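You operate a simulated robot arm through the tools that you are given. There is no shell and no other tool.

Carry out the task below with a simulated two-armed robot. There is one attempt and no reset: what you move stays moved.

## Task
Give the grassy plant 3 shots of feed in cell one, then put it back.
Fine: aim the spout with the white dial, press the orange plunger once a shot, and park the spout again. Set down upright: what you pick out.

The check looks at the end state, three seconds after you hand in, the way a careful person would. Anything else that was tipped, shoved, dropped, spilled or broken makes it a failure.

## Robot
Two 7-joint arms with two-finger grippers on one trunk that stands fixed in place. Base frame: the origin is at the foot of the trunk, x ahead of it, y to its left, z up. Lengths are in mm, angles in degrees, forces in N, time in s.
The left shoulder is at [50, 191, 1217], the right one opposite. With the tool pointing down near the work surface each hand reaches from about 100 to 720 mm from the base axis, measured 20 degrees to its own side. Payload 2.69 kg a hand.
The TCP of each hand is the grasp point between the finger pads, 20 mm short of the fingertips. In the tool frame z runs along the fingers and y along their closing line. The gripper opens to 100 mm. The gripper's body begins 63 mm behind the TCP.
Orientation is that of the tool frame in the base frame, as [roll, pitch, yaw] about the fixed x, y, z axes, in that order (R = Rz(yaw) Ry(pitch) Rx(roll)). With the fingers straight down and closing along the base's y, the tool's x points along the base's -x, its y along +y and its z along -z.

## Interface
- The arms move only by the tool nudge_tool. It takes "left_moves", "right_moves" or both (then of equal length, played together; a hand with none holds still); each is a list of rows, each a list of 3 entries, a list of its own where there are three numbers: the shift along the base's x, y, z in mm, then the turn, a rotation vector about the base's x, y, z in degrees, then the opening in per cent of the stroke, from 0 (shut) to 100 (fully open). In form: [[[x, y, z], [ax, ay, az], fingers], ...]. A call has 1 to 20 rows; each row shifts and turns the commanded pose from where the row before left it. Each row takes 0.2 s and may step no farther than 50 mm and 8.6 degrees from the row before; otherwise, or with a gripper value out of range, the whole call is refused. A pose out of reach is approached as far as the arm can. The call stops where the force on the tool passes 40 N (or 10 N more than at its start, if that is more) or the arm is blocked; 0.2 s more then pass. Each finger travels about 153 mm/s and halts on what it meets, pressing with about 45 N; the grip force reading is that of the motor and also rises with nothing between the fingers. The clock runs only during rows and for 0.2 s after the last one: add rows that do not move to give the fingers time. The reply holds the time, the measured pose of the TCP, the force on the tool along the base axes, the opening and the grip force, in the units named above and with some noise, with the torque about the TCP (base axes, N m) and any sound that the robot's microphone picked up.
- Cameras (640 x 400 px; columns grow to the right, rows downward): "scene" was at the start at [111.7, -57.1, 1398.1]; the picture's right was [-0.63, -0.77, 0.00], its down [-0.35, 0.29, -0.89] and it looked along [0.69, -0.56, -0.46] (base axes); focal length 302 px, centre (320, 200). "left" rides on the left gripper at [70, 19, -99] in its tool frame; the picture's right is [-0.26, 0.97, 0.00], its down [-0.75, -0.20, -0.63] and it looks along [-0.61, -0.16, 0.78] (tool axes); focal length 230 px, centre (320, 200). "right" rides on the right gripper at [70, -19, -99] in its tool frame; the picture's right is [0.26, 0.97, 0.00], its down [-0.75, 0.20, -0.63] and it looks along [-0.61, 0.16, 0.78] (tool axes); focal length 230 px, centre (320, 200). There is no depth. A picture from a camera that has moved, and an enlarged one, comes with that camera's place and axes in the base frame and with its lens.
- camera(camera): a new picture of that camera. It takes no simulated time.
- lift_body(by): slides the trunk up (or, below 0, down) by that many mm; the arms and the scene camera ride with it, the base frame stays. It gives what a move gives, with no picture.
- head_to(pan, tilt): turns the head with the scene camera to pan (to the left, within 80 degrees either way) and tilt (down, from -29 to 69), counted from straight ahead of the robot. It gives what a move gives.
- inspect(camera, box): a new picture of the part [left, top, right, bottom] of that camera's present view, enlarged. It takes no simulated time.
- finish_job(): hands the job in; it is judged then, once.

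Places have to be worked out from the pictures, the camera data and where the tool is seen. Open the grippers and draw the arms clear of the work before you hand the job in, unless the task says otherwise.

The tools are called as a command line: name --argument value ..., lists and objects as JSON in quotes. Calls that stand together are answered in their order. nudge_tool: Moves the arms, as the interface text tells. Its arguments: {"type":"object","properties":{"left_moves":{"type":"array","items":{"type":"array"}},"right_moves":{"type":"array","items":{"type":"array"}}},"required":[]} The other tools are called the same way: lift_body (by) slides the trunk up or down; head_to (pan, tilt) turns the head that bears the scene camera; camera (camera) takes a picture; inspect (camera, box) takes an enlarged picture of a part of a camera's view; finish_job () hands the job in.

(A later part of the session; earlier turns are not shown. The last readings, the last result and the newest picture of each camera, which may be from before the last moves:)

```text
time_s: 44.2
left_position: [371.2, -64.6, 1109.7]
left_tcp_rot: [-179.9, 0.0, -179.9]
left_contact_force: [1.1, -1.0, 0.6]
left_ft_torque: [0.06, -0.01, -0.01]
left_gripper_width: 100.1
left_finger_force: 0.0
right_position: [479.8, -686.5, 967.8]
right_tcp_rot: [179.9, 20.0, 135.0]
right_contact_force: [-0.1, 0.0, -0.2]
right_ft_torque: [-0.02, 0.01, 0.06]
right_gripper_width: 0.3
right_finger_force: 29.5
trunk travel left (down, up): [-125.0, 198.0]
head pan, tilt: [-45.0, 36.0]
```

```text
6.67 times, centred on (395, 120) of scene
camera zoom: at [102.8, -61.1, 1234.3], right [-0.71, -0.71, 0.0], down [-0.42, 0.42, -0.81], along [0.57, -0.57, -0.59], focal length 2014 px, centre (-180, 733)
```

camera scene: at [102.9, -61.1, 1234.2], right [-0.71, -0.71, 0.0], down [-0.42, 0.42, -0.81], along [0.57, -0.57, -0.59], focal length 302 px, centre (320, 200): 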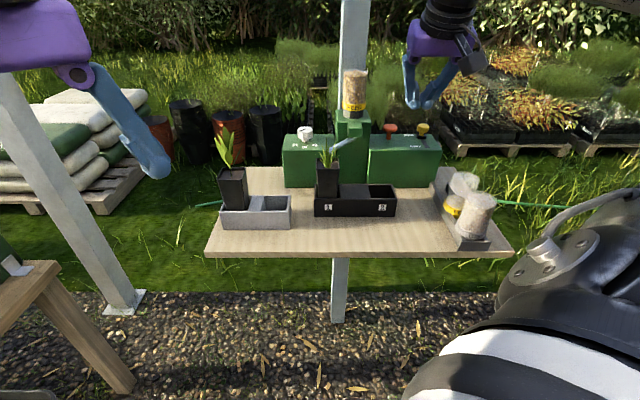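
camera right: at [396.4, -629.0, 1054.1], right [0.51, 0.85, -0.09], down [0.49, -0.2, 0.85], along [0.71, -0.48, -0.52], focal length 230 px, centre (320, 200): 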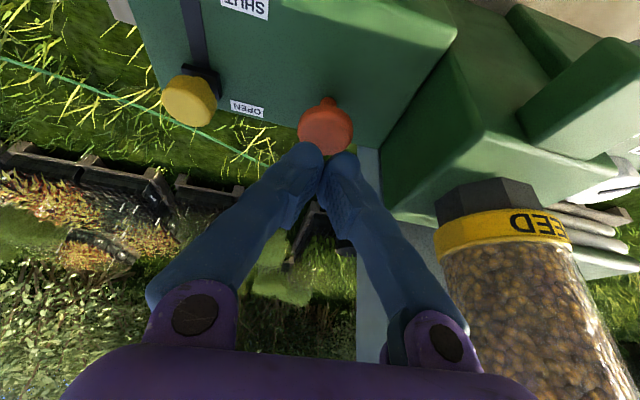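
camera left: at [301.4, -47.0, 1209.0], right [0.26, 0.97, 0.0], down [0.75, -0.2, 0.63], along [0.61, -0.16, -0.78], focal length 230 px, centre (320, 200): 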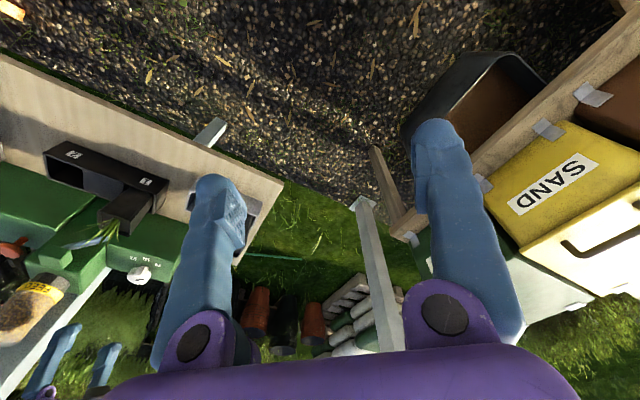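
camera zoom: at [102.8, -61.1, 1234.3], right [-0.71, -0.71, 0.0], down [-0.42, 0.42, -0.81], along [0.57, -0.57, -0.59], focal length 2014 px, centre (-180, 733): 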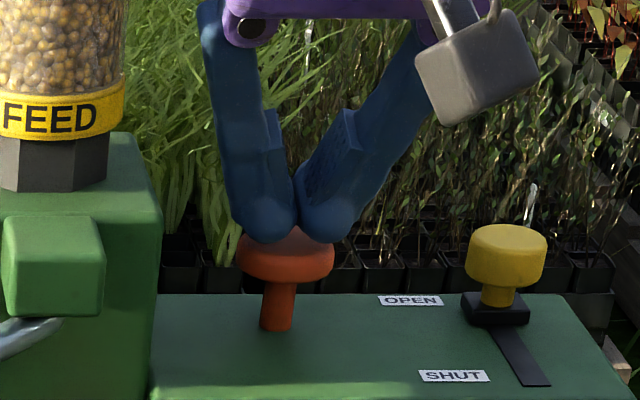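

There is still no force; the tips are level with the top of the head. I continue down in small steps.

nudge_tool --right_moves '[[[0, 0, -2], [0, 0, 0], 0], [[0, 0, -2], [0, 0, 0], 0], [[0, 0, 0], [0, 0, 0], 0]]'

inspect --camera "scene" --box '[360, 90, 430, 150]'

```text
time_s: 45.0
left_position: [371.3, -65.5, 1109.7]
left_tcp_rot: [-179.8, 0.0, -180.0]
left_contact_force: [1.4, 0.4, 0.2]
left_ft_torque: [0.02, -0.01, 0.0]
left_gripper_width: 100.1
left_finger_force: 0.1
right_position: [480.9, -686.0, 965.5]
right_tcp_rot: [180.0, 19.9, 135.0]
right_contact_force: [0.6, -0.4, -0.8]
right_ft_torque: [-0.01, 0.03, 0.0]
right_gripper_width: 0.0
right_finger_force: 29.1
trunk travel left (down, up): [-125.0, 198.0]
head pan, tilt: [-45.0, 36.0]
```

```text
6.67 times, centred on (395, 120) of scene
camera zoom: at [102.8, -61.1, 1234.3], right [-0.71, -0.71, 0.0], down [-0.42, 0.42, -0.81], along [0.57, -0.57, -0.59], focal length 2014 px, centre (-180, 733)
```

zoom: 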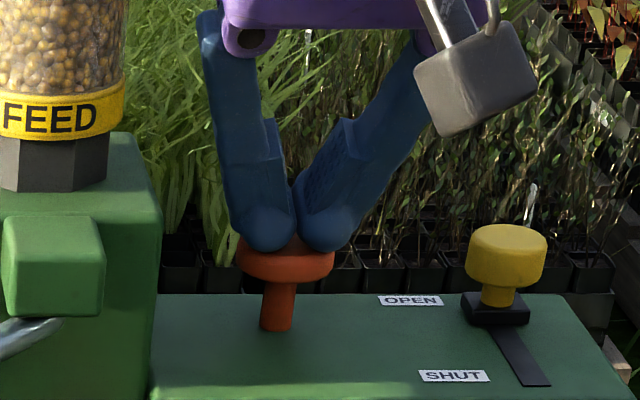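

No contact yet at z≈964; I keep going down 2 mm at a time.

nudge_tool --right_moves '[[[0, 0, -2], [0, 0, 0], 0], [[0, 0, -2], [0, 0, 0], 0], [[0, 0, 0], [0, 0, 0], 0]]'

inspect --camera "scene" --box '[360, 90, 430, 150]'

inspect --camera "right" --box '[240, 90, 420, 220]'

```text
time_s: 45.9
left_position: [372.0, -63.5, 1109.6]
left_tcp_rot: [-180.0, 0.0, -179.9]
left_contact_force: [-0.5, 0.0, -1.0]
left_ft_torque: [0.01, -0.02, -0.01]
left_gripper_width: 99.7
left_finger_force: 0.0
right_position: [481.3, -685.0, 960.9]
right_tcp_rot: [179.9, 20.0, 135.0]
right_contact_force: [-0.5, -1.8, 1.2]
right_ft_torque: [0.0, 0.0, 0.02]
right_gripper_width: 6.0
right_finger_force: 29.6
trunk travel left (down, up): [-125.0, 198.0]
head pan, tilt: [-45.0, 36.0]
```

```text
6.67 times, centred on (395, 120) of scene
camera zoom: at [102.6, -60.9, 1234.3], right [-0.71, -0.71, 0.0], down [-0.42, 0.42, -0.81], along [0.57, -0.57, -0.59], focal length 2014 px, centre (-180, 733)
```

zoom: 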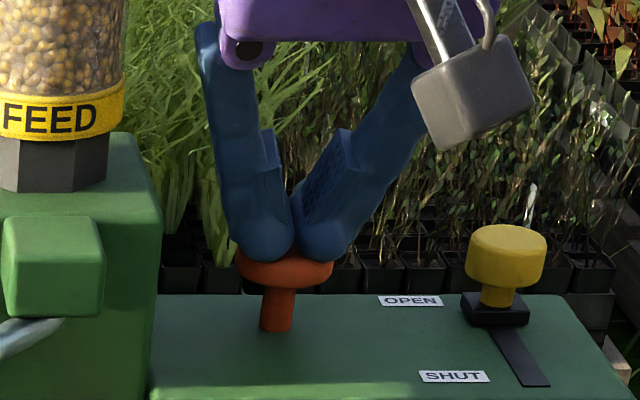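

```text
3.08 times, centred on (330, 155) of right
camera zoom: at [395.7, -628.9, 1030.5], right [0.51, 0.85, -0.09], down [0.49, -0.2, 0.85], along [0.71, -0.48, -0.52], focal length 708 px, centre (289, 338)
```

zoom: 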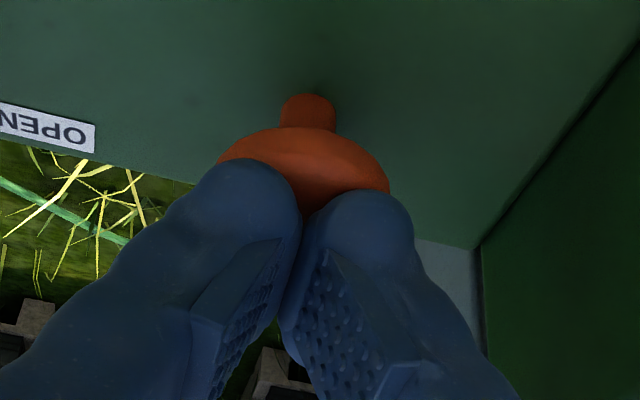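

The fingers began to spread (6 mm) because the domed head wedges between the two rounded tips. I'll lift off and shift 4 mm right so one fingertip sits squarely over the head, then press again.

nudge_tool --right_moves '[[[0, 0, 8], [0, 0, 0], 0], [[-3.2, -3.2, 2], [0, 0, 0], 0], [[0, 0, 0], [0, 0, 0], 0], [[0, 0, 0], [0, 0, 0], 0]]'

inspect --camera "scene" --box '[360, 90, 430, 150]'

```text
time_s: 46.9
left_position: [372.4, -65.4, 1109.9]
left_tcp_rot: [-179.9, -0.1, -180.0]
left_contact_force: [-0.2, -0.4, 0.2]
left_ft_torque: [-0.01, -0.02, -0.02]
left_gripper_width: 99.9
left_finger_force: 0.0
right_position: [478.0, -689.6, 971.0]
right_tcp_rot: [-179.9, 19.9, 134.9]
right_contact_force: [0.2, 0.2, 0.3]
right_ft_torque: [0.06, -0.03, -0.01]
right_gripper_width: 0.0
right_finger_force: 29.6
trunk travel left (down, up): [-125.0, 198.0]
head pan, tilt: [-45.0, 36.0]
```

```text
6.67 times, centred on (395, 120) of scene
camera zoom: at [102.8, -61.1, 1234.3], right [-0.71, -0.71, 0.0], down [-0.42, 0.42, -0.81], along [0.57, -0.57, -0.59], focal length 2014 px, centre (-180, 733)
```

zoom: 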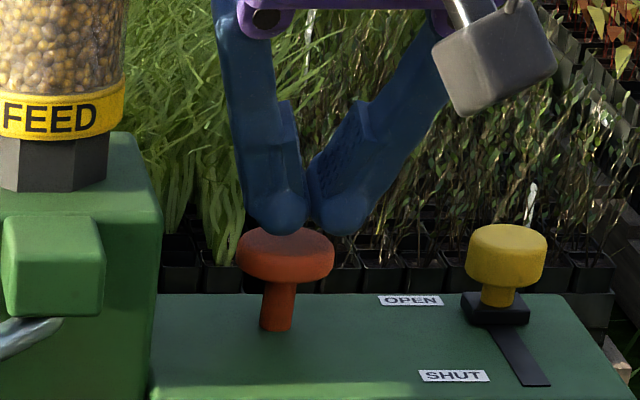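

The left fingertip is now nearly centred over the head. I lower onto it in small steps.

nudge_tool --right_moves '[[[-0.7, -0.7, -4], [0, 0, 0], 0], [[0, 0, -4], [0, 0, 0], 0], [[0, 0, -2], [0, 0, 0], 0], [[0, 0, -2], [0, 0, 0], 0], [[0, 0, 0], [0, 0, 0], 0]]'

inspect --camera "scene" --box '[360, 90, 430, 150]'

```text
time_s: 48.0
left_position: [370.9, -64.3, 1112.4]
left_tcp_rot: [-179.9, 0.0, -179.9]
left_contact_force: [0.8, -0.5, 0.0]
left_ft_torque: [-0.01, 0.02, -0.03]
left_gripper_width: 99.9
left_finger_force: 0.1
right_position: [477.0, -689.9, 958.8]
right_tcp_rot: [179.9, 20.1, 135.1]
right_contact_force: [0.6, -0.9, 3.0]
right_ft_torque: [0.0, 0.03, -0.01]
right_gripper_width: 6.0
right_finger_force: 30.0
trunk travel left (down, up): [-125.0, 198.0]
head pan, tilt: [-45.0, 36.0]
```

```text
6.67 times, centred on (395, 120) of scene
camera zoom: at [102.6, -60.8, 1234.3], right [-0.71, -0.71, 0.0], down [-0.42, 0.42, -0.81], along [0.57, -0.57, -0.59], focal length 2014 px, centre (-180, 733)
```

zoom: 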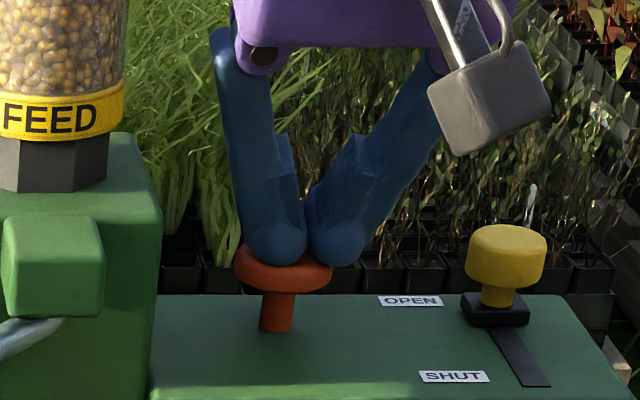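

The plunger head has started down with a light 3 N spring. I press on in steps and listen for the shot.

nudge_tool --right_moves '[[[0, 0, -3], [0, 0, 0], 0], [[0, 0, 0], [0, 0, 0], 0]]'

inspect --camera "scene" --box '[360, 90, 430, 150]'

```text
time_s: 48.6
left_position: [371.1, -64.3, 1110.3]
left_tcp_rot: [-179.9, 0.0, -179.9]
left_contact_force: [0.0, 0.6, 0.7]
left_ft_torque: [0.0, 0.01, -0.02]
left_gripper_width: 100.0
left_finger_force: 0.1
right_position: [476.3, -690.0, 955.7]
right_tcp_rot: [179.9, 20.1, 135.0]
right_contact_force: [1.8, -0.3, 3.9]
right_ft_torque: [0.04, -0.01, 0.01]
right_gripper_width: 5.9
right_finger_force: 29.9
trunk travel left (down, up): [-125.0, 198.0]
head pan, tilt: [-45.0, 36.0]
```

```text
6.67 times, centred on (395, 120) of scene
camera zoom: at [102.6, -60.8, 1234.3], right [-0.71, -0.71, 0.0], down [-0.42, 0.42, -0.81], along [0.57, -0.57, -0.59], focal length 2014 px, centre (-180, 733)
```

zoom: 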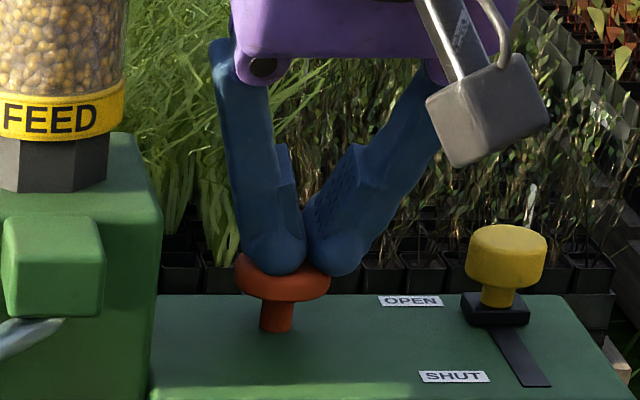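

Down about 7 mm now at 4 N, with no sound yet. I press further.

nudge_tool --right_moves '[[[0, 0, -3], [0, 0, 0], 0], [[0, 0, 0], [0, 0, 0], 0]]'

inspect --camera "scene" --box '[360, 90, 430, 150]'

```text
time_s: 49.2
left_position: [371.4, -64.5, 1110.1]
left_tcp_rot: [-179.9, 0.0, -179.9]
left_contact_force: [0.4, 0.3, 0.2]
left_ft_torque: [0.02, 0.0, 0.01]
left_gripper_width: 100.0
left_finger_force: 0.0
right_position: [477.0, -690.3, 951.6]
right_tcp_rot: [-180.0, 20.0, 135.0]
right_contact_force: [1.9, -2.2, 4.0]
right_ft_torque: [-0.03, -0.01, 0.01]
right_gripper_width: 5.8
right_finger_force: 29.4
trunk travel left (down, up): [-125.0, 198.0]
head pan, tilt: [-45.0, 36.0]
heard: click
```

```text
6.67 times, centred on (395, 120) of scene
camera zoom: at [102.6, -60.7, 1234.3], right [-0.71, -0.71, 0.0], down [-0.42, 0.42, -0.81], along [0.57, -0.57, -0.59], focal length 2014 px, centre (-180, 733)
```

zoom: 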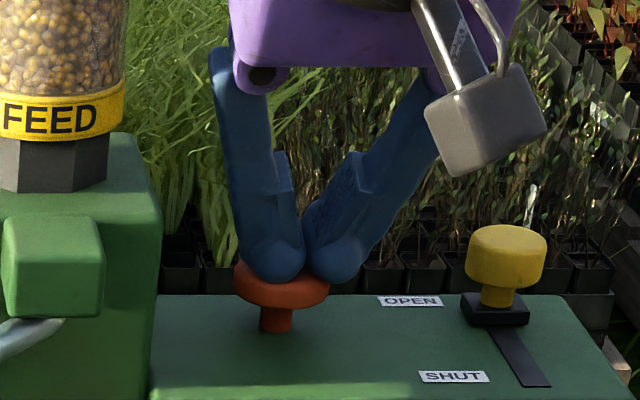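

I heard a click, so the first shot fired at z≈951.6. I release the plunger fully by rising 16 mm, then look at the pot and the spout.

nudge_tool --right_moves '[[[0, 0, 6], [0, 0, 0], 0], [[0, 0, 10], [0, 0, 0], 0], [[0, 0, 0], [0, 0, 0], 0]]'

inspect --camera "scene" --box '[360, 90, 430, 150]'

inspect --camera "scene" --box '[280, 110, 380, 210]'

```text
time_s: 50.0
left_position: [371.5, -65.0, 1109.2]
left_tcp_rot: [-179.8, 0.0, -179.9]
left_contact_force: [-0.3, 0.1, -0.3]
left_ft_torque: [0.01, 0.02, -0.02]
left_gripper_width: 100.2
left_finger_force: 0.2
right_position: [476.7, -689.1, 968.5]
right_tcp_rot: [-180.0, 19.9, 135.0]
right_contact_force: [-0.6, -0.3, 0.0]
right_ft_torque: [-0.01, -0.02, 0.0]
right_gripper_width: 0.0
right_finger_force: 29.4
trunk travel left (down, up): [-125.0, 198.0]
head pan, tilt: [-45.0, 36.0]
```

```text
6.67 times, centred on (395, 120) of scene
camera zoom: at [102.8, -61.1, 1234.2], right [-0.71, -0.71, 0.0], down [-0.42, 0.42, -0.81], along [0.57, -0.57, -0.59], focal length 2014 px, centre (-180, 733)
```

zoom: 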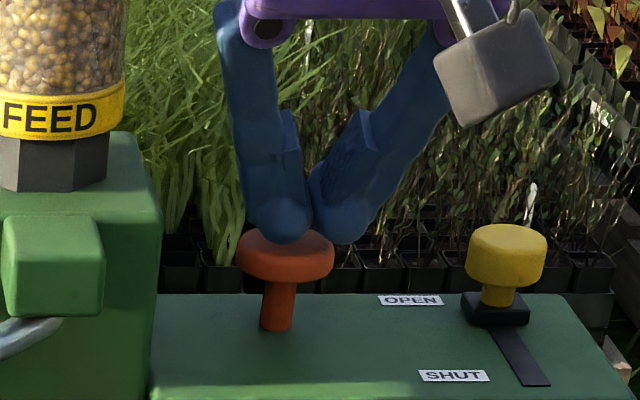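

```text
4.00 times, centred on (330, 160) of scene
camera zoom: at [102.8, -61.1, 1234.2], right [-0.71, -0.71, 0.0], down [-0.42, 0.42, -0.81], along [0.57, -0.57, -0.59], focal length 1209 px, centre (280, 360)
```

zoom: 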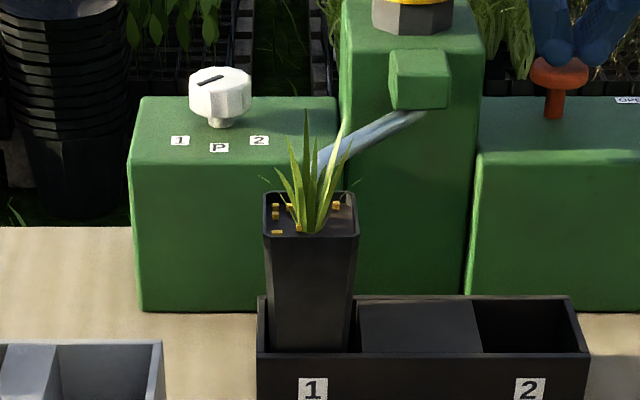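

The first shot landed in the pot (yellow granules on the soil) and the plunger is back up. I press the second shot.

nudge_tool --right_moves '[[[0, 0, -6], [0, 0, 0], 0], [[0, 0, -5], [0, 0, 0], 0], [[0, 0, -5], [0, 0, 0], 0], [[0, 0, -1.5], [0, 0, 0], 0], [[0, 0, 0], [0, 0, 0], 0]]'

```text
time_s: 51.2
left_position: [370.7, -64.6, 1111.0]
left_tcp_rot: [-179.9, 0.0, -179.9]
left_contact_force: [-0.1, -0.4, 0.4]
left_ft_torque: [-0.02, 0.03, 0.01]
left_gripper_width: 99.9
left_finger_force: 0.1
right_position: [477.0, -689.1, 951.2]
right_tcp_rot: [-180.0, 20.1, 135.1]
right_contact_force: [-1.2, 0.1, 5.1]
right_ft_torque: [0.0, 0.02, 0.01]
right_gripper_width: 6.0
right_finger_force: 29.8
trunk travel left (down, up): [-125.0, 198.0]
head pan, tilt: [-45.0, 36.0]
heard: click
```

A second click was heard. I release the plunger fully and look at the pot again.

nudge_tool --right_moves '[[[0, 0, 7], [0, 0, 0], 0], [[0, 0, 10.5], [0, 0, 0], 0], [[0, 0, 0], [0, 0, 0], 0]]'

inspect --camera "scene" --box '[360, 90, 430, 150]'

inspect --camera "scene" --box '[300, 130, 370, 200]'

```text
time_s: 52.0
left_position: [370.0, -65.8, 1110.1]
left_tcp_rot: [-179.9, 0.0, -179.9]
left_contact_force: [0.0, 0.7, 0.9]
left_ft_torque: [0.01, 0.0, -0.02]
left_gripper_width: 100.1
left_finger_force: 0.1
right_position: [476.0, -690.6, 967.4]
right_tcp_rot: [179.9, 19.9, 135.0]
right_contact_force: [-0.4, 0.2, -0.7]
right_ft_torque: [0.0, -0.01, 0.03]
right_gripper_width: 0.0
right_finger_force: 29.8
trunk travel left (down, up): [-125.0, 198.0]
head pan, tilt: [-45.0, 36.0]
```

```text
6.67 times, centred on (395, 120) of scene
camera zoom: at [102.8, -61.1, 1234.2], right [-0.71, -0.71, 0.0], down [-0.42, 0.42, -0.81], along [0.57, -0.57, -0.59], focal length 2014 px, centre (-180, 733)
```

zoom: 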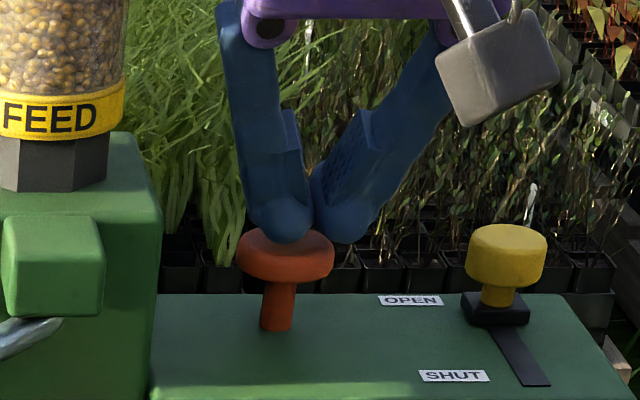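

```text
5.71 times, centred on (335, 165) of scene
camera zoom: at [102.8, -61.1, 1234.2], right [-0.71, -0.71, 0.0], down [-0.42, 0.42, -0.81], along [0.57, -0.57, -0.59], focal length 1727 px, centre (234, 400)
```

zoom: 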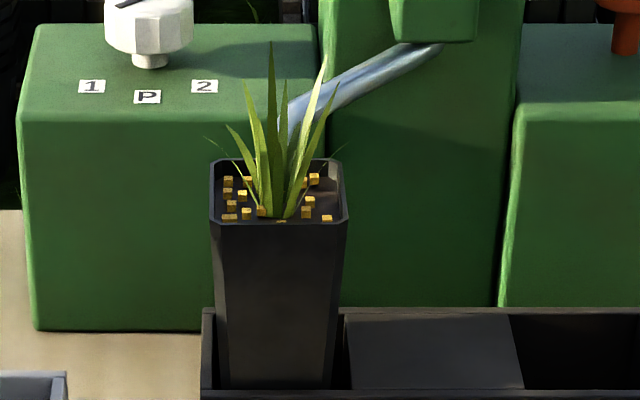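

The second shot is in the pot, nothing has spilled, and the plunger has sprung back. I press the third and last shot.

nudge_tool --right_moves '[[[0, 0, -6], [0, 0, 0], 0], [[0, 0, -5], [0, 0, 0], 0], [[0, 0, -5], [0, 0, 0], 0], [[0, 0, -1.5], [0, 0, 0], 0], [[0, 0, 0], [0, 0, 0], 0]]'

```text
time_s: 53.2
left_position: [371.4, -65.4, 1110.6]
left_tcp_rot: [-179.9, -0.1, -179.9]
left_contact_force: [0.5, -0.3, 0.2]
left_ft_torque: [0.0, -0.02, 0.05]
left_gripper_width: 100.3
left_finger_force: 0.0
right_position: [476.8, -690.0, 951.5]
right_tcp_rot: [180.0, 20.1, 135.0]
right_contact_force: [1.6, -1.1, 4.8]
right_ft_torque: [-0.05, -0.03, -0.03]
right_gripper_width: 5.9
right_finger_force: 29.2
trunk travel left (down, up): [-125.0, 198.0]
head pan, tilt: [-45.0, 36.0]
heard: click
```

The third click was heard, so all three shots are done. I lift off the plunger, rise well clear and back out in front.

nudge_tool --right_moves '[[[0, 0, 8], [0, 0, 0], 0], [[0, 0, 20], [0, 0, 0], 0], [[0, 0, 30], [0, 0, 0], 0], [[0, 0, 40], [0, 0, 0], 0], [[0, 0, 20], [0, 0, 0], 0], [[-28, 28, 0], [0, 0, 0], 0], [[-28, 28, 0], [0, 0, 0], 0], [[-28, 28, 0], [0, 0, 0], 0], [[-28, 28, 0], [0, 0, 0], 0], [[-20, 20, 0], [0, 0, 0], 0], [[0, 0, 0], [0, 0, 0], 30]]'

inspect --camera "scene" --box '[300, 130, 370, 200]'

inspect --camera "scene" --box '[270, 100, 450, 220]'

```text
time_s: 55.6
left_position: [372.6, -65.5, 1110.5]
left_tcp_rot: [180.0, -0.1, -180.0]
left_contact_force: [0.2, 0.2, 0.3]
left_ft_torque: [-0.02, -0.02, 0.01]
left_gripper_width: 100.0
left_finger_force: 0.0
right_position: [362.9, -578.0, 1067.6]
right_tcp_rot: [179.8, 19.8, 134.9]
right_contact_force: [0.3, 0.0, -0.6]
right_ft_torque: [0.03, -0.04, 0.0]
right_gripper_width: 29.8
right_finger_force: 0.0
right hand out of reach, approached as far as the arm can: row 9, 10
trunk travel left (down, up): [-125.0, 198.0]
head pan, tilt: [-45.0, 36.0]
```

```text
5.71 times, centred on (335, 165) of scene
camera zoom: at [103.1, -61.3, 1234.2], right [-0.71, -0.71, 0.0], down [-0.42, 0.42, -0.81], along [0.57, -0.57, -0.59], focal length 1727 px, centre (234, 400)
```

zoom: 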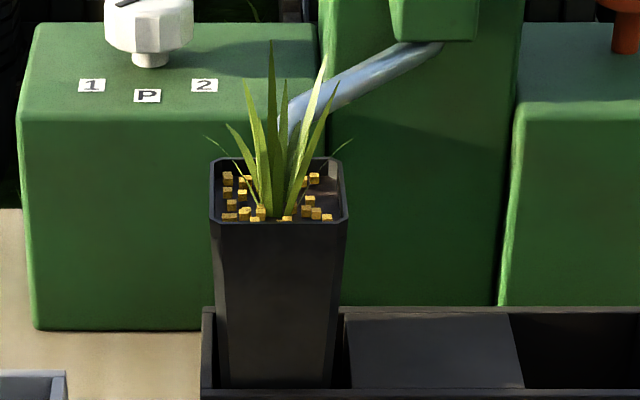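

```text
3.33 times, centred on (360, 160) of scene
camera zoom: at [103.1, -61.3, 1234.2], right [-0.71, -0.71, 0.0], down [-0.42, 0.42, -0.81], along [0.57, -0.57, -0.59], focal length 1007 px, centre (187, 333)
```

zoom: 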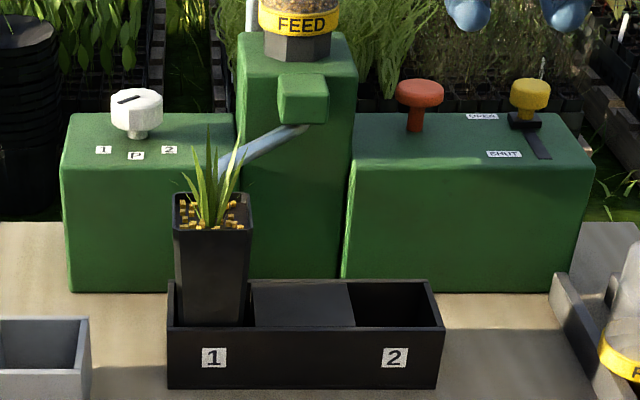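

Three shots are in the pot and nothing is on the bench. Next I take the hand back over the dial, left first and then forward, turned 45° as when I released it.

nudge_tool --right_moves '[[[25.5, 25.5, 0], [0, 0, 0], 62], [[25.5, 25.5, 0], [0, 0, -7.5], 62], [[25.5, 25.5, 0], [0, 0, -7.5], 62], [[25.5, 25.5, 0], [0, 0, -7.5], 62], [[25.5, 25.5, 0], [0, 0, -7.5], 62], [[25.5, 25.5, 0], [0, 0, -7.5], 62], [[10, -10, 0], [0, 0, -7.5], 62], [[24, -24, 0], [0, 0, 0], 62], [[24, -24, 0], [0, 0, 0], 62], [[24, -24, 0], [0, 0, 0], 62], [[22, -22, 0], [0, 0, 0], 62], [[0, 0, 0], [0, 0, 0], 62]]'

camera --camera "right"

camera --camera "scene"

```text
time_s: 58.2
left_position: [368.7, -64.8, 1112.0]
left_tcp_rot: [-180.0, 0.0, -180.0]
left_contact_force: [0.5, 0.1, 0.1]
left_ft_torque: [-0.02, -0.03, 0.01]
left_gripper_width: 100.1
left_finger_force: 0.1
right_position: [619.1, -529.2, 1067.6]
right_tcp_rot: [-180.0, 19.9, 89.9]
right_contact_force: [-0.4, 0.7, 0.2]
right_ft_torque: [-0.01, -0.05, -0.02]
right_gripper_width: 62.0
right_finger_force: 0.0
trunk travel left (down, up): [-125.0, 198.0]
head pan, tilt: [-45.0, 36.0]
```

```text
taken
camera right: at [600.1, -430.3, 1137.6], right [0.97, 0.24, -0.09], down [0.2, -0.49, 0.85], along [0.16, -0.84, -0.52], focal length 230 px, centre (320, 200)
```

right: 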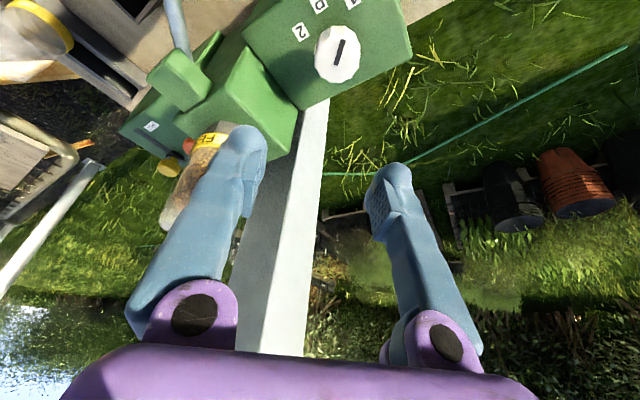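

```text
taken
camera scene: at [102.2, -60.7, 1234.4], right [-0.71, -0.71, 0.0], down [-0.41, 0.42, -0.81], along [0.57, -0.57, -0.59], focal length 302 px, centre (320, 200)
```

scene: 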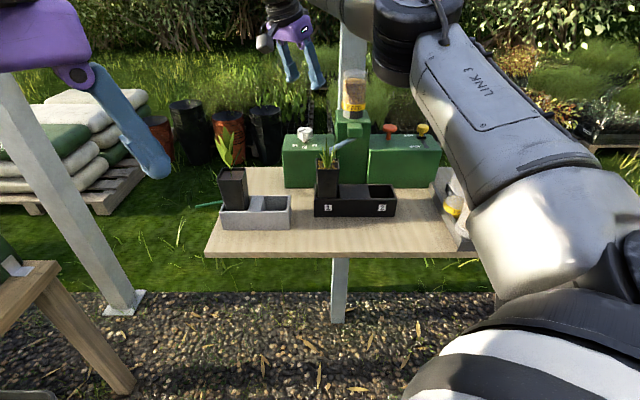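

The dial sits in exactly the same place in this view as when I let go. I lower the open fingers around it and check.

nudge_tool --right_moves '[[[0, 0, -30], [0, 0, 0], 62], [[0, 0, -30], [0, 0, 0], 62], [[0, 0, -30], [0, 0, 0], 62], [[0, 0, -20], [0, 0, 0], 62], [[0, 0, 0], [0, 0, 0], 62]]'

camera --camera "right"

inspect --camera "scene" --box '[260, 80, 400, 200]'

```text
time_s: 59.5
left_position: [371.3, -64.4, 1109.3]
left_tcp_rot: [-179.9, 0.0, -179.9]
left_contact_force: [0.4, -0.7, 0.0]
left_ft_torque: [0.0, 0.0, -0.01]
left_gripper_width: 100.2
left_finger_force: 0.0
right_position: [621.4, -527.1, 957.4]
right_tcp_rot: [180.0, 20.0, 90.0]
right_contact_force: [-0.4, -0.2, -0.6]
right_ft_torque: [0.0, -0.02, -0.03]
right_gripper_width: 61.8
right_finger_force: 0.0
trunk travel left (down, up): [-125.0, 198.0]
head pan, tilt: [-45.0, 36.0]
```

```text
taken
camera right: at [601.6, -428.4, 1026.3], right [0.97, 0.24, -0.09], down [0.2, -0.49, 0.85], along [0.16, -0.84, -0.52], focal length 230 px, centre (320, 200)
```

right: 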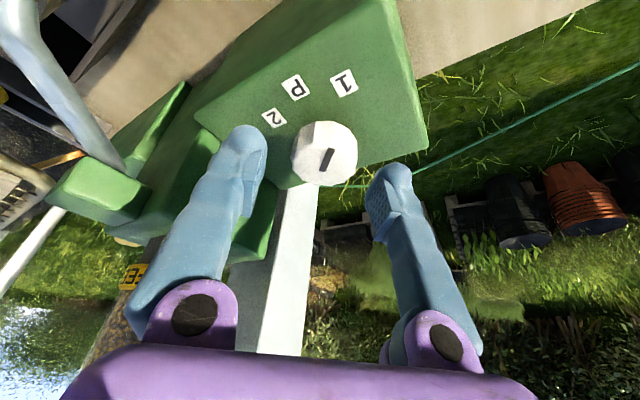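

```text
3.33 times, centred on (330, 140) of scene
camera zoom: at [102.7, -61.1, 1234.3], right [-0.71, -0.71, 0.0], down [-0.42, 0.42, -0.81], along [0.57, -0.57, -0.59], focal length 1007 px, centre (287, 400)
```

zoom: 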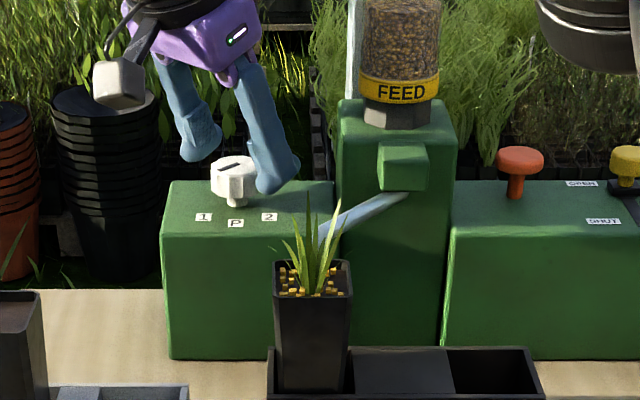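

The dial is centred between the fingers. I lower the last 15 mm and close on it.

nudge_tool --right_moves '[[[0, 0, -8], [0, 0, 0], 62], [[0, 0, -7], [0, 0, 0], 62], [[0, 0, 0], [0, 0, 0], 52], [[0, 0, 0], [0, 0, 0], 44], [[0, 0, 0], [0, 0, 0], 36], [[0, 0, 0], [0, 0, 0], 30], [[0, 0, 0], [0, 0, 0], 30]]'

inspect --camera "right" --box '[220, 50, 440, 230]'

```text
time_s: 61.0
left_position: [371.7, -65.3, 1109.2]
left_tcp_rot: [-179.9, -0.2, -179.9]
left_contact_force: [-0.5, -0.2, 0.4]
left_ft_torque: [0.0, 0.01, 0.0]
left_gripper_width: 99.9
left_finger_force: 0.1
right_position: [622.4, -527.8, 941.2]
right_tcp_rot: [179.9, 20.1, 90.0]
right_contact_force: [13.0, -1.6, -0.2]
right_ft_torque: [-0.02, -0.31, 0.01]
right_gripper_width: 36.6
right_finger_force: 45.0
trunk travel left (down, up): [-125.0, 198.0]
head pan, tilt: [-45.0, 36.0]
```

```text
2.22 times, centred on (330, 140) of right
camera zoom: at [602.3, -428.9, 1011.1], right [0.97, 0.24, -0.09], down [0.2, -0.49, 0.85], along [0.16, -0.84, -0.52], focal length 511 px, centre (298, 333)
```

zoom: 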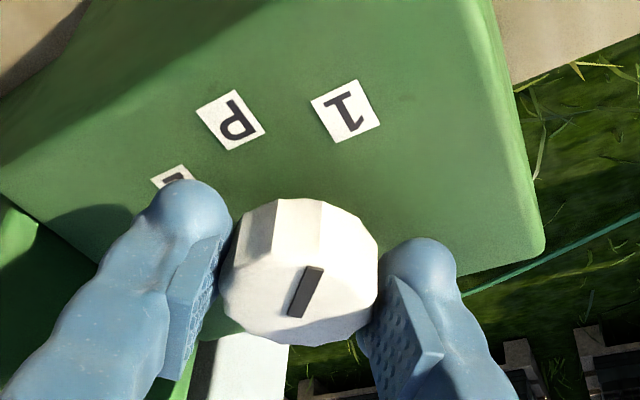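

The grip is good with a small side load, so I ease 1 mm in +x and turn the dial back counter-clockwise by 45° to P.

nudge_tool --right_moves '[[[1, 0, 0], [0, 0, 0], 30], [[0, 0, 0], [0, 0, 5], 30], [[0, 0, 0], [0, 0, 5], 30], [[0, 0, 0], [0, 0, 5], 30], [[0, 0, 0], [0, 0, 5], 30], [[0, 0, 0], [0, 0, 5], 30], [[0, 0, 0], [0, 0, 5], 30], [[0, 0, 0], [0, 0, 5], 30], [[0, 0, 0], [0, 0, 5], 30], [[0, 0, 0], [0, 0, 5], 30], [[0, 0, 0], [0, 0, 0], 30]]'

inspect --camera "right" --box '[220, 50, 440, 230]'

inspect --camera "scene" --box '[260, 80, 400, 200]'

```text
time_s: 63.5
left_position: [372.1, -65.9, 1109.7]
left_tcp_rot: [-180.0, 0.1, -179.9]
left_contact_force: [-0.1, 0.9, 0.5]
left_ft_torque: [0.01, -0.01, 0.0]
left_gripper_width: 100.1
left_finger_force: 0.0
right_position: [621.2, -528.4, 942.3]
right_tcp_rot: [-179.9, 19.8, 135.1]
right_contact_force: [-6.8, 4.7, -9.8]
right_ft_torque: [-0.11, 0.06, 0.01]
right_gripper_width: 37.0
right_finger_force: 45.0
trunk travel left (down, up): [-125.0, 198.0]
head pan, tilt: [-45.0, 36.0]
```

```text
2.22 times, centred on (330, 140) of right
camera zoom: at [536.5, -472.0, 1011.5], right [0.51, 0.86, -0.09], down [0.49, -0.21, 0.85], along [0.71, -0.48, -0.52], focal length 511 px, centre (298, 333)
```

zoom: 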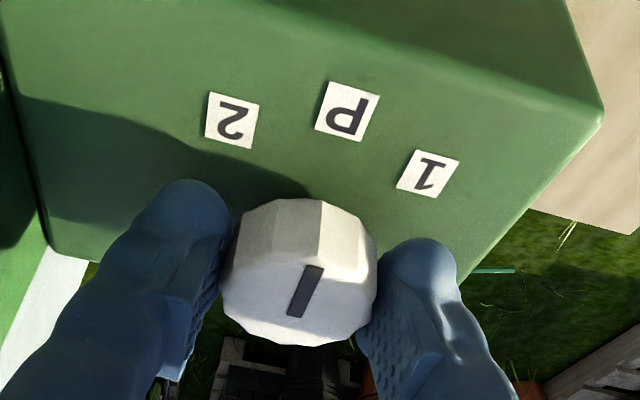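

```text
3.33 times, centred on (330, 140) of scene
camera zoom: at [103.1, -61.6, 1234.1], right [-0.71, -0.71, 0.0], down [-0.42, 0.42, -0.81], along [0.57, -0.57, -0.59], focal length 1007 px, centre (287, 400)
```

zoom: 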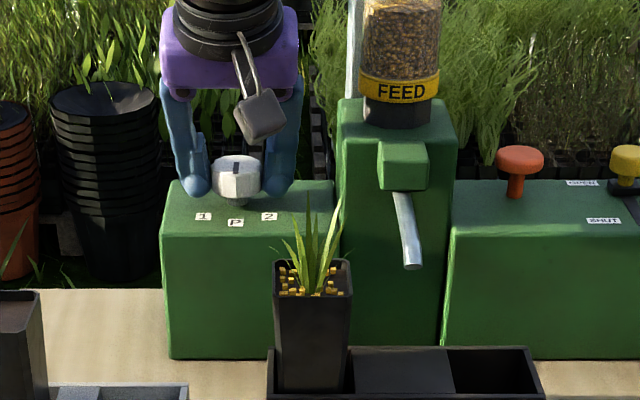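

The dial mark points at P and the spout hangs in its original parked position. I release the dial and lift clear.

nudge_tool --right_moves '[[[0, 0, 0], [0, 0, 0], 45], [[0, 0, 0], [0, 0, 0], 62], [[0, 0, 0], [0, 0, 0], 62], [[0, 0, 10], [0, 0, 0], 62], [[0, 0, 20], [0, 0, 0], 62], [[0, 0, 30], [0, 0, 0], 62], [[0, 0, 30], [0, 0, 0], 62], [[0, 0, 35], [0, 0, 0], 62], [[0, 0, 0], [0, 0, 0], 62]]'

inspect --camera "right" --box '[270, 0, 400, 110]'

inspect --camera "scene" --box '[270, 110, 390, 210]'

```text
time_s: 65.5
left_position: [371.8, -64.8, 1111.7]
left_tcp_rot: [-180.0, -0.1, -179.9]
left_contact_force: [0.3, -0.2, 0.8]
left_ft_torque: [0.0, 0.0, 0.03]
left_gripper_width: 100.0
left_finger_force: 0.1
right_position: [623.1, -529.9, 1067.6]
right_tcp_rot: [179.9, 20.0, 135.1]
right_contact_force: [-0.6, 1.6, 0.2]
right_ft_torque: [0.0, -0.02, 0.0]
right_gripper_width: 62.4
right_finger_force: 0.1
trunk travel left (down, up): [-125.0, 198.0]
head pan, tilt: [-45.0, 36.0]
```

```text
3.64 times, centred on (335, 55) of right
camera zoom: at [538.9, -472.4, 1136.2], right [0.51, 0.86, -0.09], down [0.49, -0.2, 0.85], along [0.71, -0.48, -0.52], focal length 837 px, centre (266, 727)
```

zoom: 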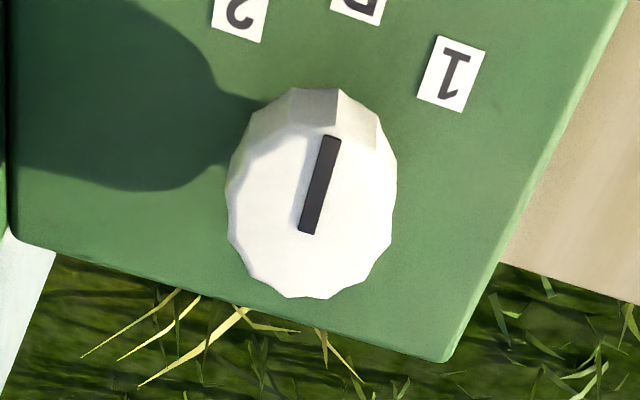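

```text
4.00 times, centred on (330, 160) of scene
camera zoom: at [102.9, -61.3, 1234.2], right [-0.71, -0.71, 0.0], down [-0.42, 0.42, -0.81], along [0.57, -0.57, -0.59], focal length 1209 px, centre (280, 360)
```

zoom: 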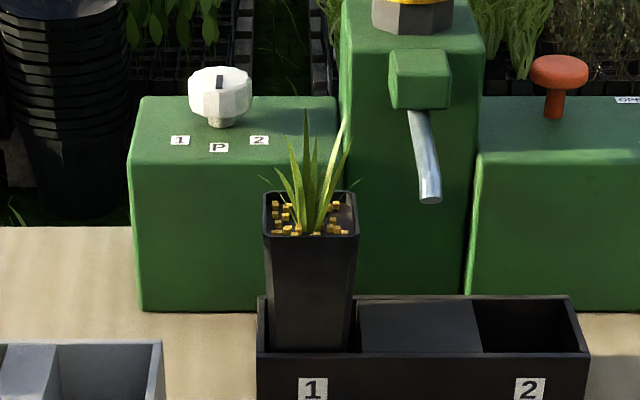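

The dial is settled at P and the spout is parked. I bring the hand back in front of cell 1 for the pot.

nudge_tool --right_moves '[[[-27, 27, 0], [0, 0, 0], 62], [[-27, 27, 0], [0, 0, 0], 62], [[-27, 27, 0], [0, 0, 0], 62], [[-27, 27, 0], [0, 0, 0], 62], [[-27, 27, 0], [0, 0, 0], 62], [[-27, 27, 0], [0, 0, 0], 62], [[-19, -19, 0], [0, 0, 0], 62], [[-19, -19, 0], [-4.42, -4.42, 0], 62], [[0, 0, -25], [-4.42, -4.42, 0], 62], [[0, 0, -25], [-4.42, -4.42, 0], 62], [[0, 0, -25], [-4.42, -4.42, 0], 62], [[0, 0, 0], [0, 0, 0], 62]]'

camera --camera "right"

camera --camera "scene"

```text
time_s: 68.0
left_position: [371.2, -65.9, 1109.8]
left_tcp_rot: [-179.9, 0.0, -180.0]
left_contact_force: [0.1, -0.5, -1.1]
left_ft_torque: [0.03, -0.01, 0.0]
left_gripper_width: 99.9
left_finger_force: 0.0
right_position: [422.6, -403.9, 992.8]
right_tcp_rot: [179.9, 45.1, 135.0]
right_contact_force: [0.0, 0.1, 0.5]
right_ft_torque: [-0.01, 0.0, 0.01]
right_gripper_width: 62.0
right_finger_force: 0.2
trunk travel left (down, up): [-125.0, 198.0]
head pan, tilt: [-45.0, 36.0]
```

```text
taken
camera right: at [323.7, -333.3, 1013.8], right [0.55, 0.81, -0.18], down [0.2, 0.08, 0.98], along [0.81, -0.58, -0.12], focal length 230 px, centre (320, 200)
```

right: 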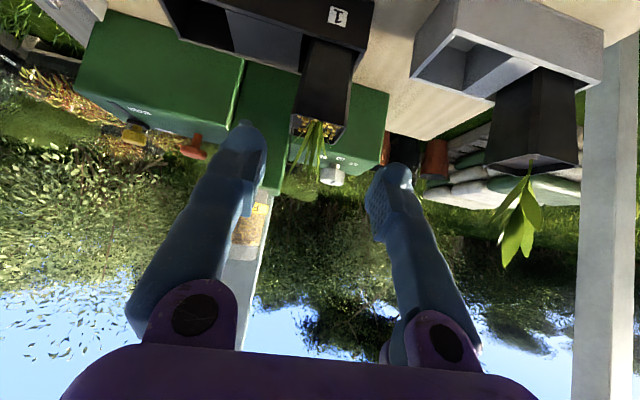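

```text
taken
camera scene: at [102.6, -61.0, 1234.3], right [-0.71, -0.71, 0.0], down [-0.42, 0.42, -0.81], along [0.57, -0.57, -0.59], focal length 302 px, centre (320, 200)
```

scene: 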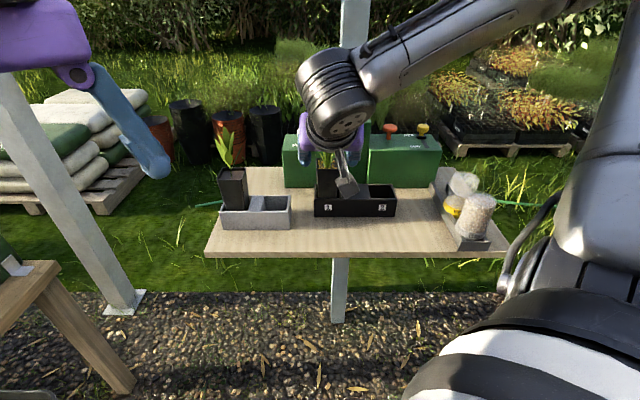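

The TCP is at the standoff, and the spare bottles and everything else are untouched. I advance along the tool axis onto the pot, pausing before the final stretch.

nudge_tool --right_moves '[[[12, -12.4, -17.2], [0, 0, 0], 62], [[12, -12.4, -17.2], [0, 0, 0], 62], [[12, -12.4, -17.2], [0, 0, 0], 62], [[12, -12.4, -17.2], [0, 0, 0], 62], [[0, 0, 0], [0, 0, 0], 62]]'

camera --camera "right"

```text
time_s: 69.2
left_position: [370.4, -65.9, 1111.0]
left_tcp_rot: [-179.8, 0.0, -180.0]
left_contact_force: [0.4, -0.3, 0.6]
left_ft_torque: [0.02, -0.02, -0.03]
left_gripper_width: 100.2
left_finger_force: 0.0
right_position: [471.5, -454.8, 922.9]
right_tcp_rot: [180.0, 45.0, 135.0]
right_contact_force: [0.2, 0.5, -0.8]
right_ft_torque: [0.0, -0.02, 0.0]
right_gripper_width: 62.0
right_finger_force: 0.0
trunk travel left (down, up): [-125.0, 198.0]
head pan, tilt: [-45.0, 36.0]
```

```text
taken
camera right: at [372.8, -383.2, 944.4], right [0.55, 0.81, -0.18], down [0.2, 0.08, 0.98], along [0.81, -0.58, -0.12], focal length 230 px, centre (320, 200)
```

right: 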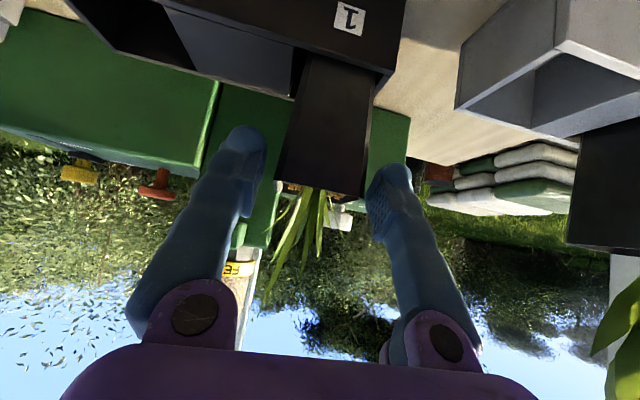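

The pot sits between the fingers as before. I finish the approach to (482.5,-466,906) and close.

nudge_tool --right_moves '[[[11, -11.3, -16.5], [0, 0, 0], 62], [[0, 0, 0], [0, 0, 0], 62], [[0, 0, 0], [0, 0, 0], 54], [[0, 0, 0], [0, 0, 0], 48], [[0, 0, 0], [0, 0, 0], 42], [[0, 0, 0], [0, 0, 0], 30], [[0, 0, 0], [0, 0, 0], 30]]'

camera --camera "right"

inspect --camera "scene" --box '[290, 130, 410, 230]'

```text
time_s: 70.8
left_position: [371.2, -64.3, 1110.5]
left_tcp_rot: [-180.0, 0.0, -179.9]
left_contact_force: [1.0, -0.6, -0.1]
left_ft_torque: [0.0, 0.01, 0.01]
left_gripper_width: 100.1
left_finger_force: 0.0
right_position: [482.1, -464.9, 907.9]
right_tcp_rot: [-180.0, 45.0, 135.0]
right_contact_force: [0.4, -0.7, -0.2]
right_ft_torque: [-0.04, -0.04, -0.02]
right_gripper_width: 46.5
right_finger_force: 44.7
trunk travel left (down, up): [-125.0, 198.0]
head pan, tilt: [-45.0, 36.0]
```

```text
taken
camera right: at [383.5, -393.2, 928.4], right [0.55, 0.81, -0.18], down [0.2, 0.08, 0.98], along [0.81, -0.58, -0.12], focal length 230 px, centre (320, 200)
```

right: 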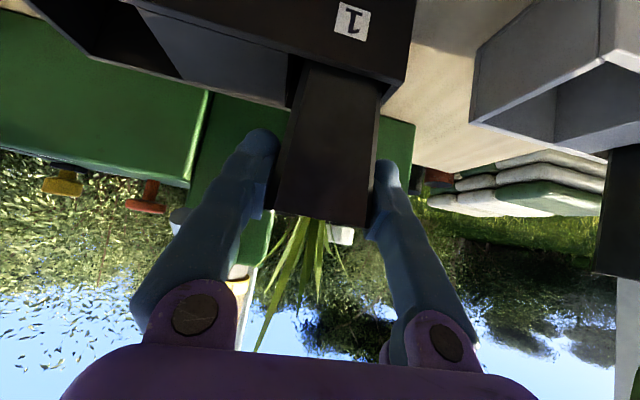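

```text
4.00 times, centred on (350, 180) of scene
camera zoom: at [102.8, -61.1, 1234.3], right [-0.71, -0.71, 0.0], down [-0.42, 0.42, -0.81], along [0.57, -0.57, -0.59], focal length 1209 px, centre (200, 280)
```

zoom: 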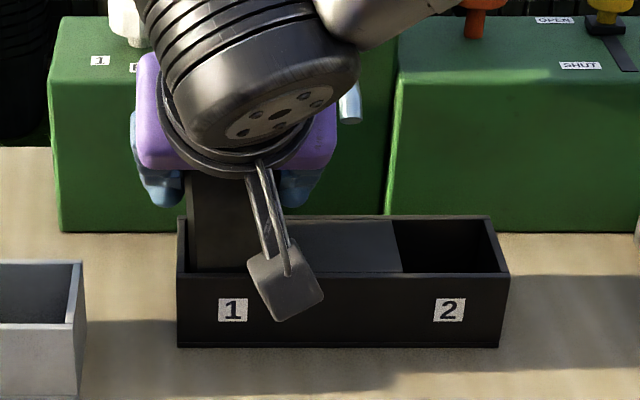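

The pot is gripped (46.5 mm, 45 N). I lift it gently straight out of the cell and check that it's level with the granules still in.

nudge_tool --right_moves '[[[0, 0, 4], [0, 0, 0], 30], [[0, 0, 8], [0, 0, 0], 30], [[0, 0, 12], [0, 0, 0], 30], [[0, 0, 14], [0, 0, 0], 30], [[0, 0, 14], [0, 0, 0], 30], [[0, 0, 10], [0, 0, 0], 30], [[0, 0, 4], [0, 0, 0], 30], [[0, 0, 0], [0, 0, 0], 30]]'

camera --camera "right"

inspect --camera "scene" --box '[200, 110, 410, 240]'

```text
time_s: 72.7
left_position: [371.4, -65.9, 1110.8]
left_tcp_rot: [-179.9, 0.0, -179.8]
left_contact_force: [0.8, -0.6, -0.1]
left_ft_torque: [-0.03, -0.01, 0.02]
left_gripper_width: 100.0
left_finger_force: 0.0
right_position: [480.7, -465.3, 972.5]
right_tcp_rot: [-179.9, 45.0, 135.0]
right_contact_force: [0.4, 0.1, -2.0]
right_ft_torque: [0.0, 0.02, 0.0]
right_gripper_width: 46.4
right_finger_force: 45.1
trunk travel left (down, up): [-125.0, 198.0]
head pan, tilt: [-45.0, 36.0]
```

```text
taken
camera right: at [382.7, -393.9, 994.2], right [0.55, 0.81, -0.18], down [0.2, 0.08, 0.98], along [0.81, -0.58, -0.12], focal length 230 px, centre (320, 200)
```

right: 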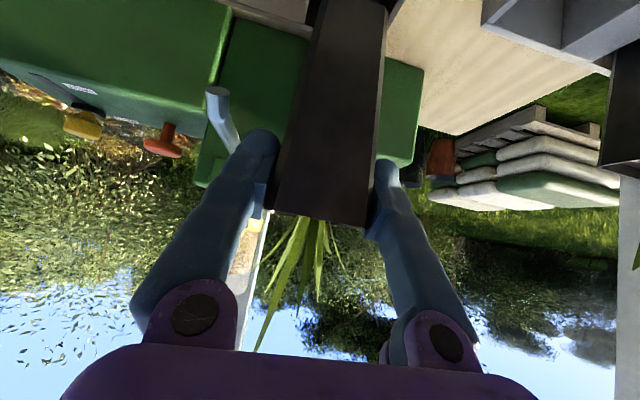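

```text
3.05 times, centred on (305, 175) of scene
camera zoom: at [102.9, -61.2, 1234.2], right [-0.71, -0.71, 0.0], down [-0.42, 0.42, -0.81], along [0.57, -0.57, -0.59], focal length 921 px, centre (366, 276)
```

zoom: 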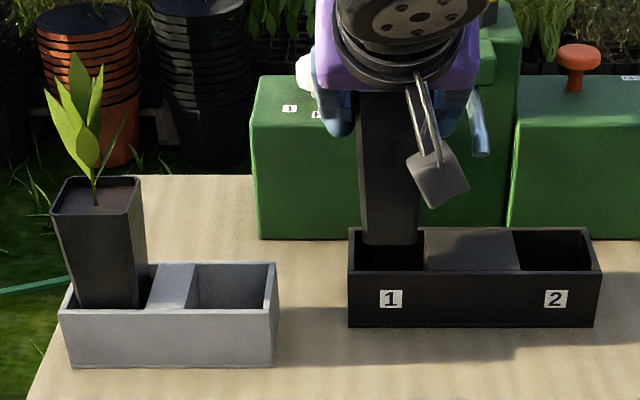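

The pot hangs upright. The empty right-hand hole of the grey tray is centred near a≈-123, b≈625, matching the pickup pose, so I carry the pot back over it at a gentle pace.

nudge_tool --right_moves '[[[4, 9, 0], [0, 0, 0], 30], [[8, 18, 0], [0, 0, 0], 30], [[8, 18, 0], [0, 0, 0], 30], [[8, 18, 0], [0, 0, 0], 30], [[8, 18, 0], [0, 0, 0], 30], [[8, 18, 0], [0, 0, 0], 30], [[4.3, 9.6, 0], [0, 0, 0], 30], [[0, 0, 0], [0, 0, 0], 30]]'

camera --camera "right"

inspect --camera "scene" --box '[190, 110, 330, 240]'

```text
time_s: 74.5
left_position: [371.9, -65.1, 1110.3]
left_tcp_rot: [-179.9, 0.0, -179.9]
left_contact_force: [-0.6, 1.0, -0.7]
left_ft_torque: [0.0, -0.01, -0.01]
left_gripper_width: 100.0
left_finger_force: 0.0
right_position: [528.2, -357.3, 972.1]
right_tcp_rot: [180.0, 45.1, 135.0]
right_contact_force: [-0.8, -0.6, -2.0]
right_ft_torque: [0.0, -0.02, -0.01]
right_gripper_width: 46.6
right_finger_force: 45.4
trunk travel left (down, up): [-125.0, 198.0]
head pan, tilt: [-45.0, 36.0]
```

```text
taken
camera right: at [429.8, -285.4, 993.8], right [0.55, 0.81, -0.18], down [0.2, 0.08, 0.98], along [0.81, -0.58, -0.12], focal length 230 px, centre (320, 200)
```

right: 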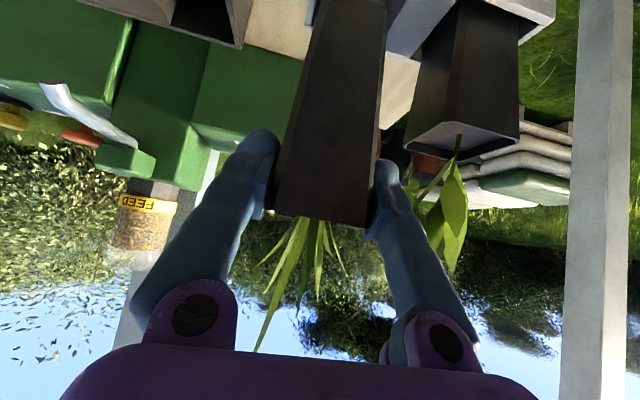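

```text
3.08 times, centred on (260, 175) of scene
camera zoom: at [102.9, -61.2, 1234.2], right [-0.71, -0.71, 0.0], down [-0.42, 0.42, -0.81], along [0.57, -0.57, -0.59], focal length 930 px, centre (505, 277)
```

zoom: 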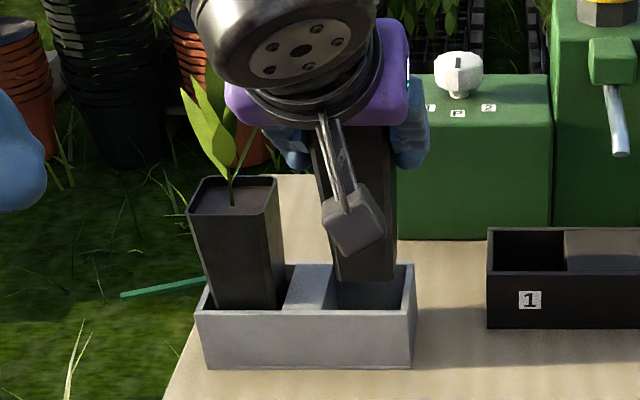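

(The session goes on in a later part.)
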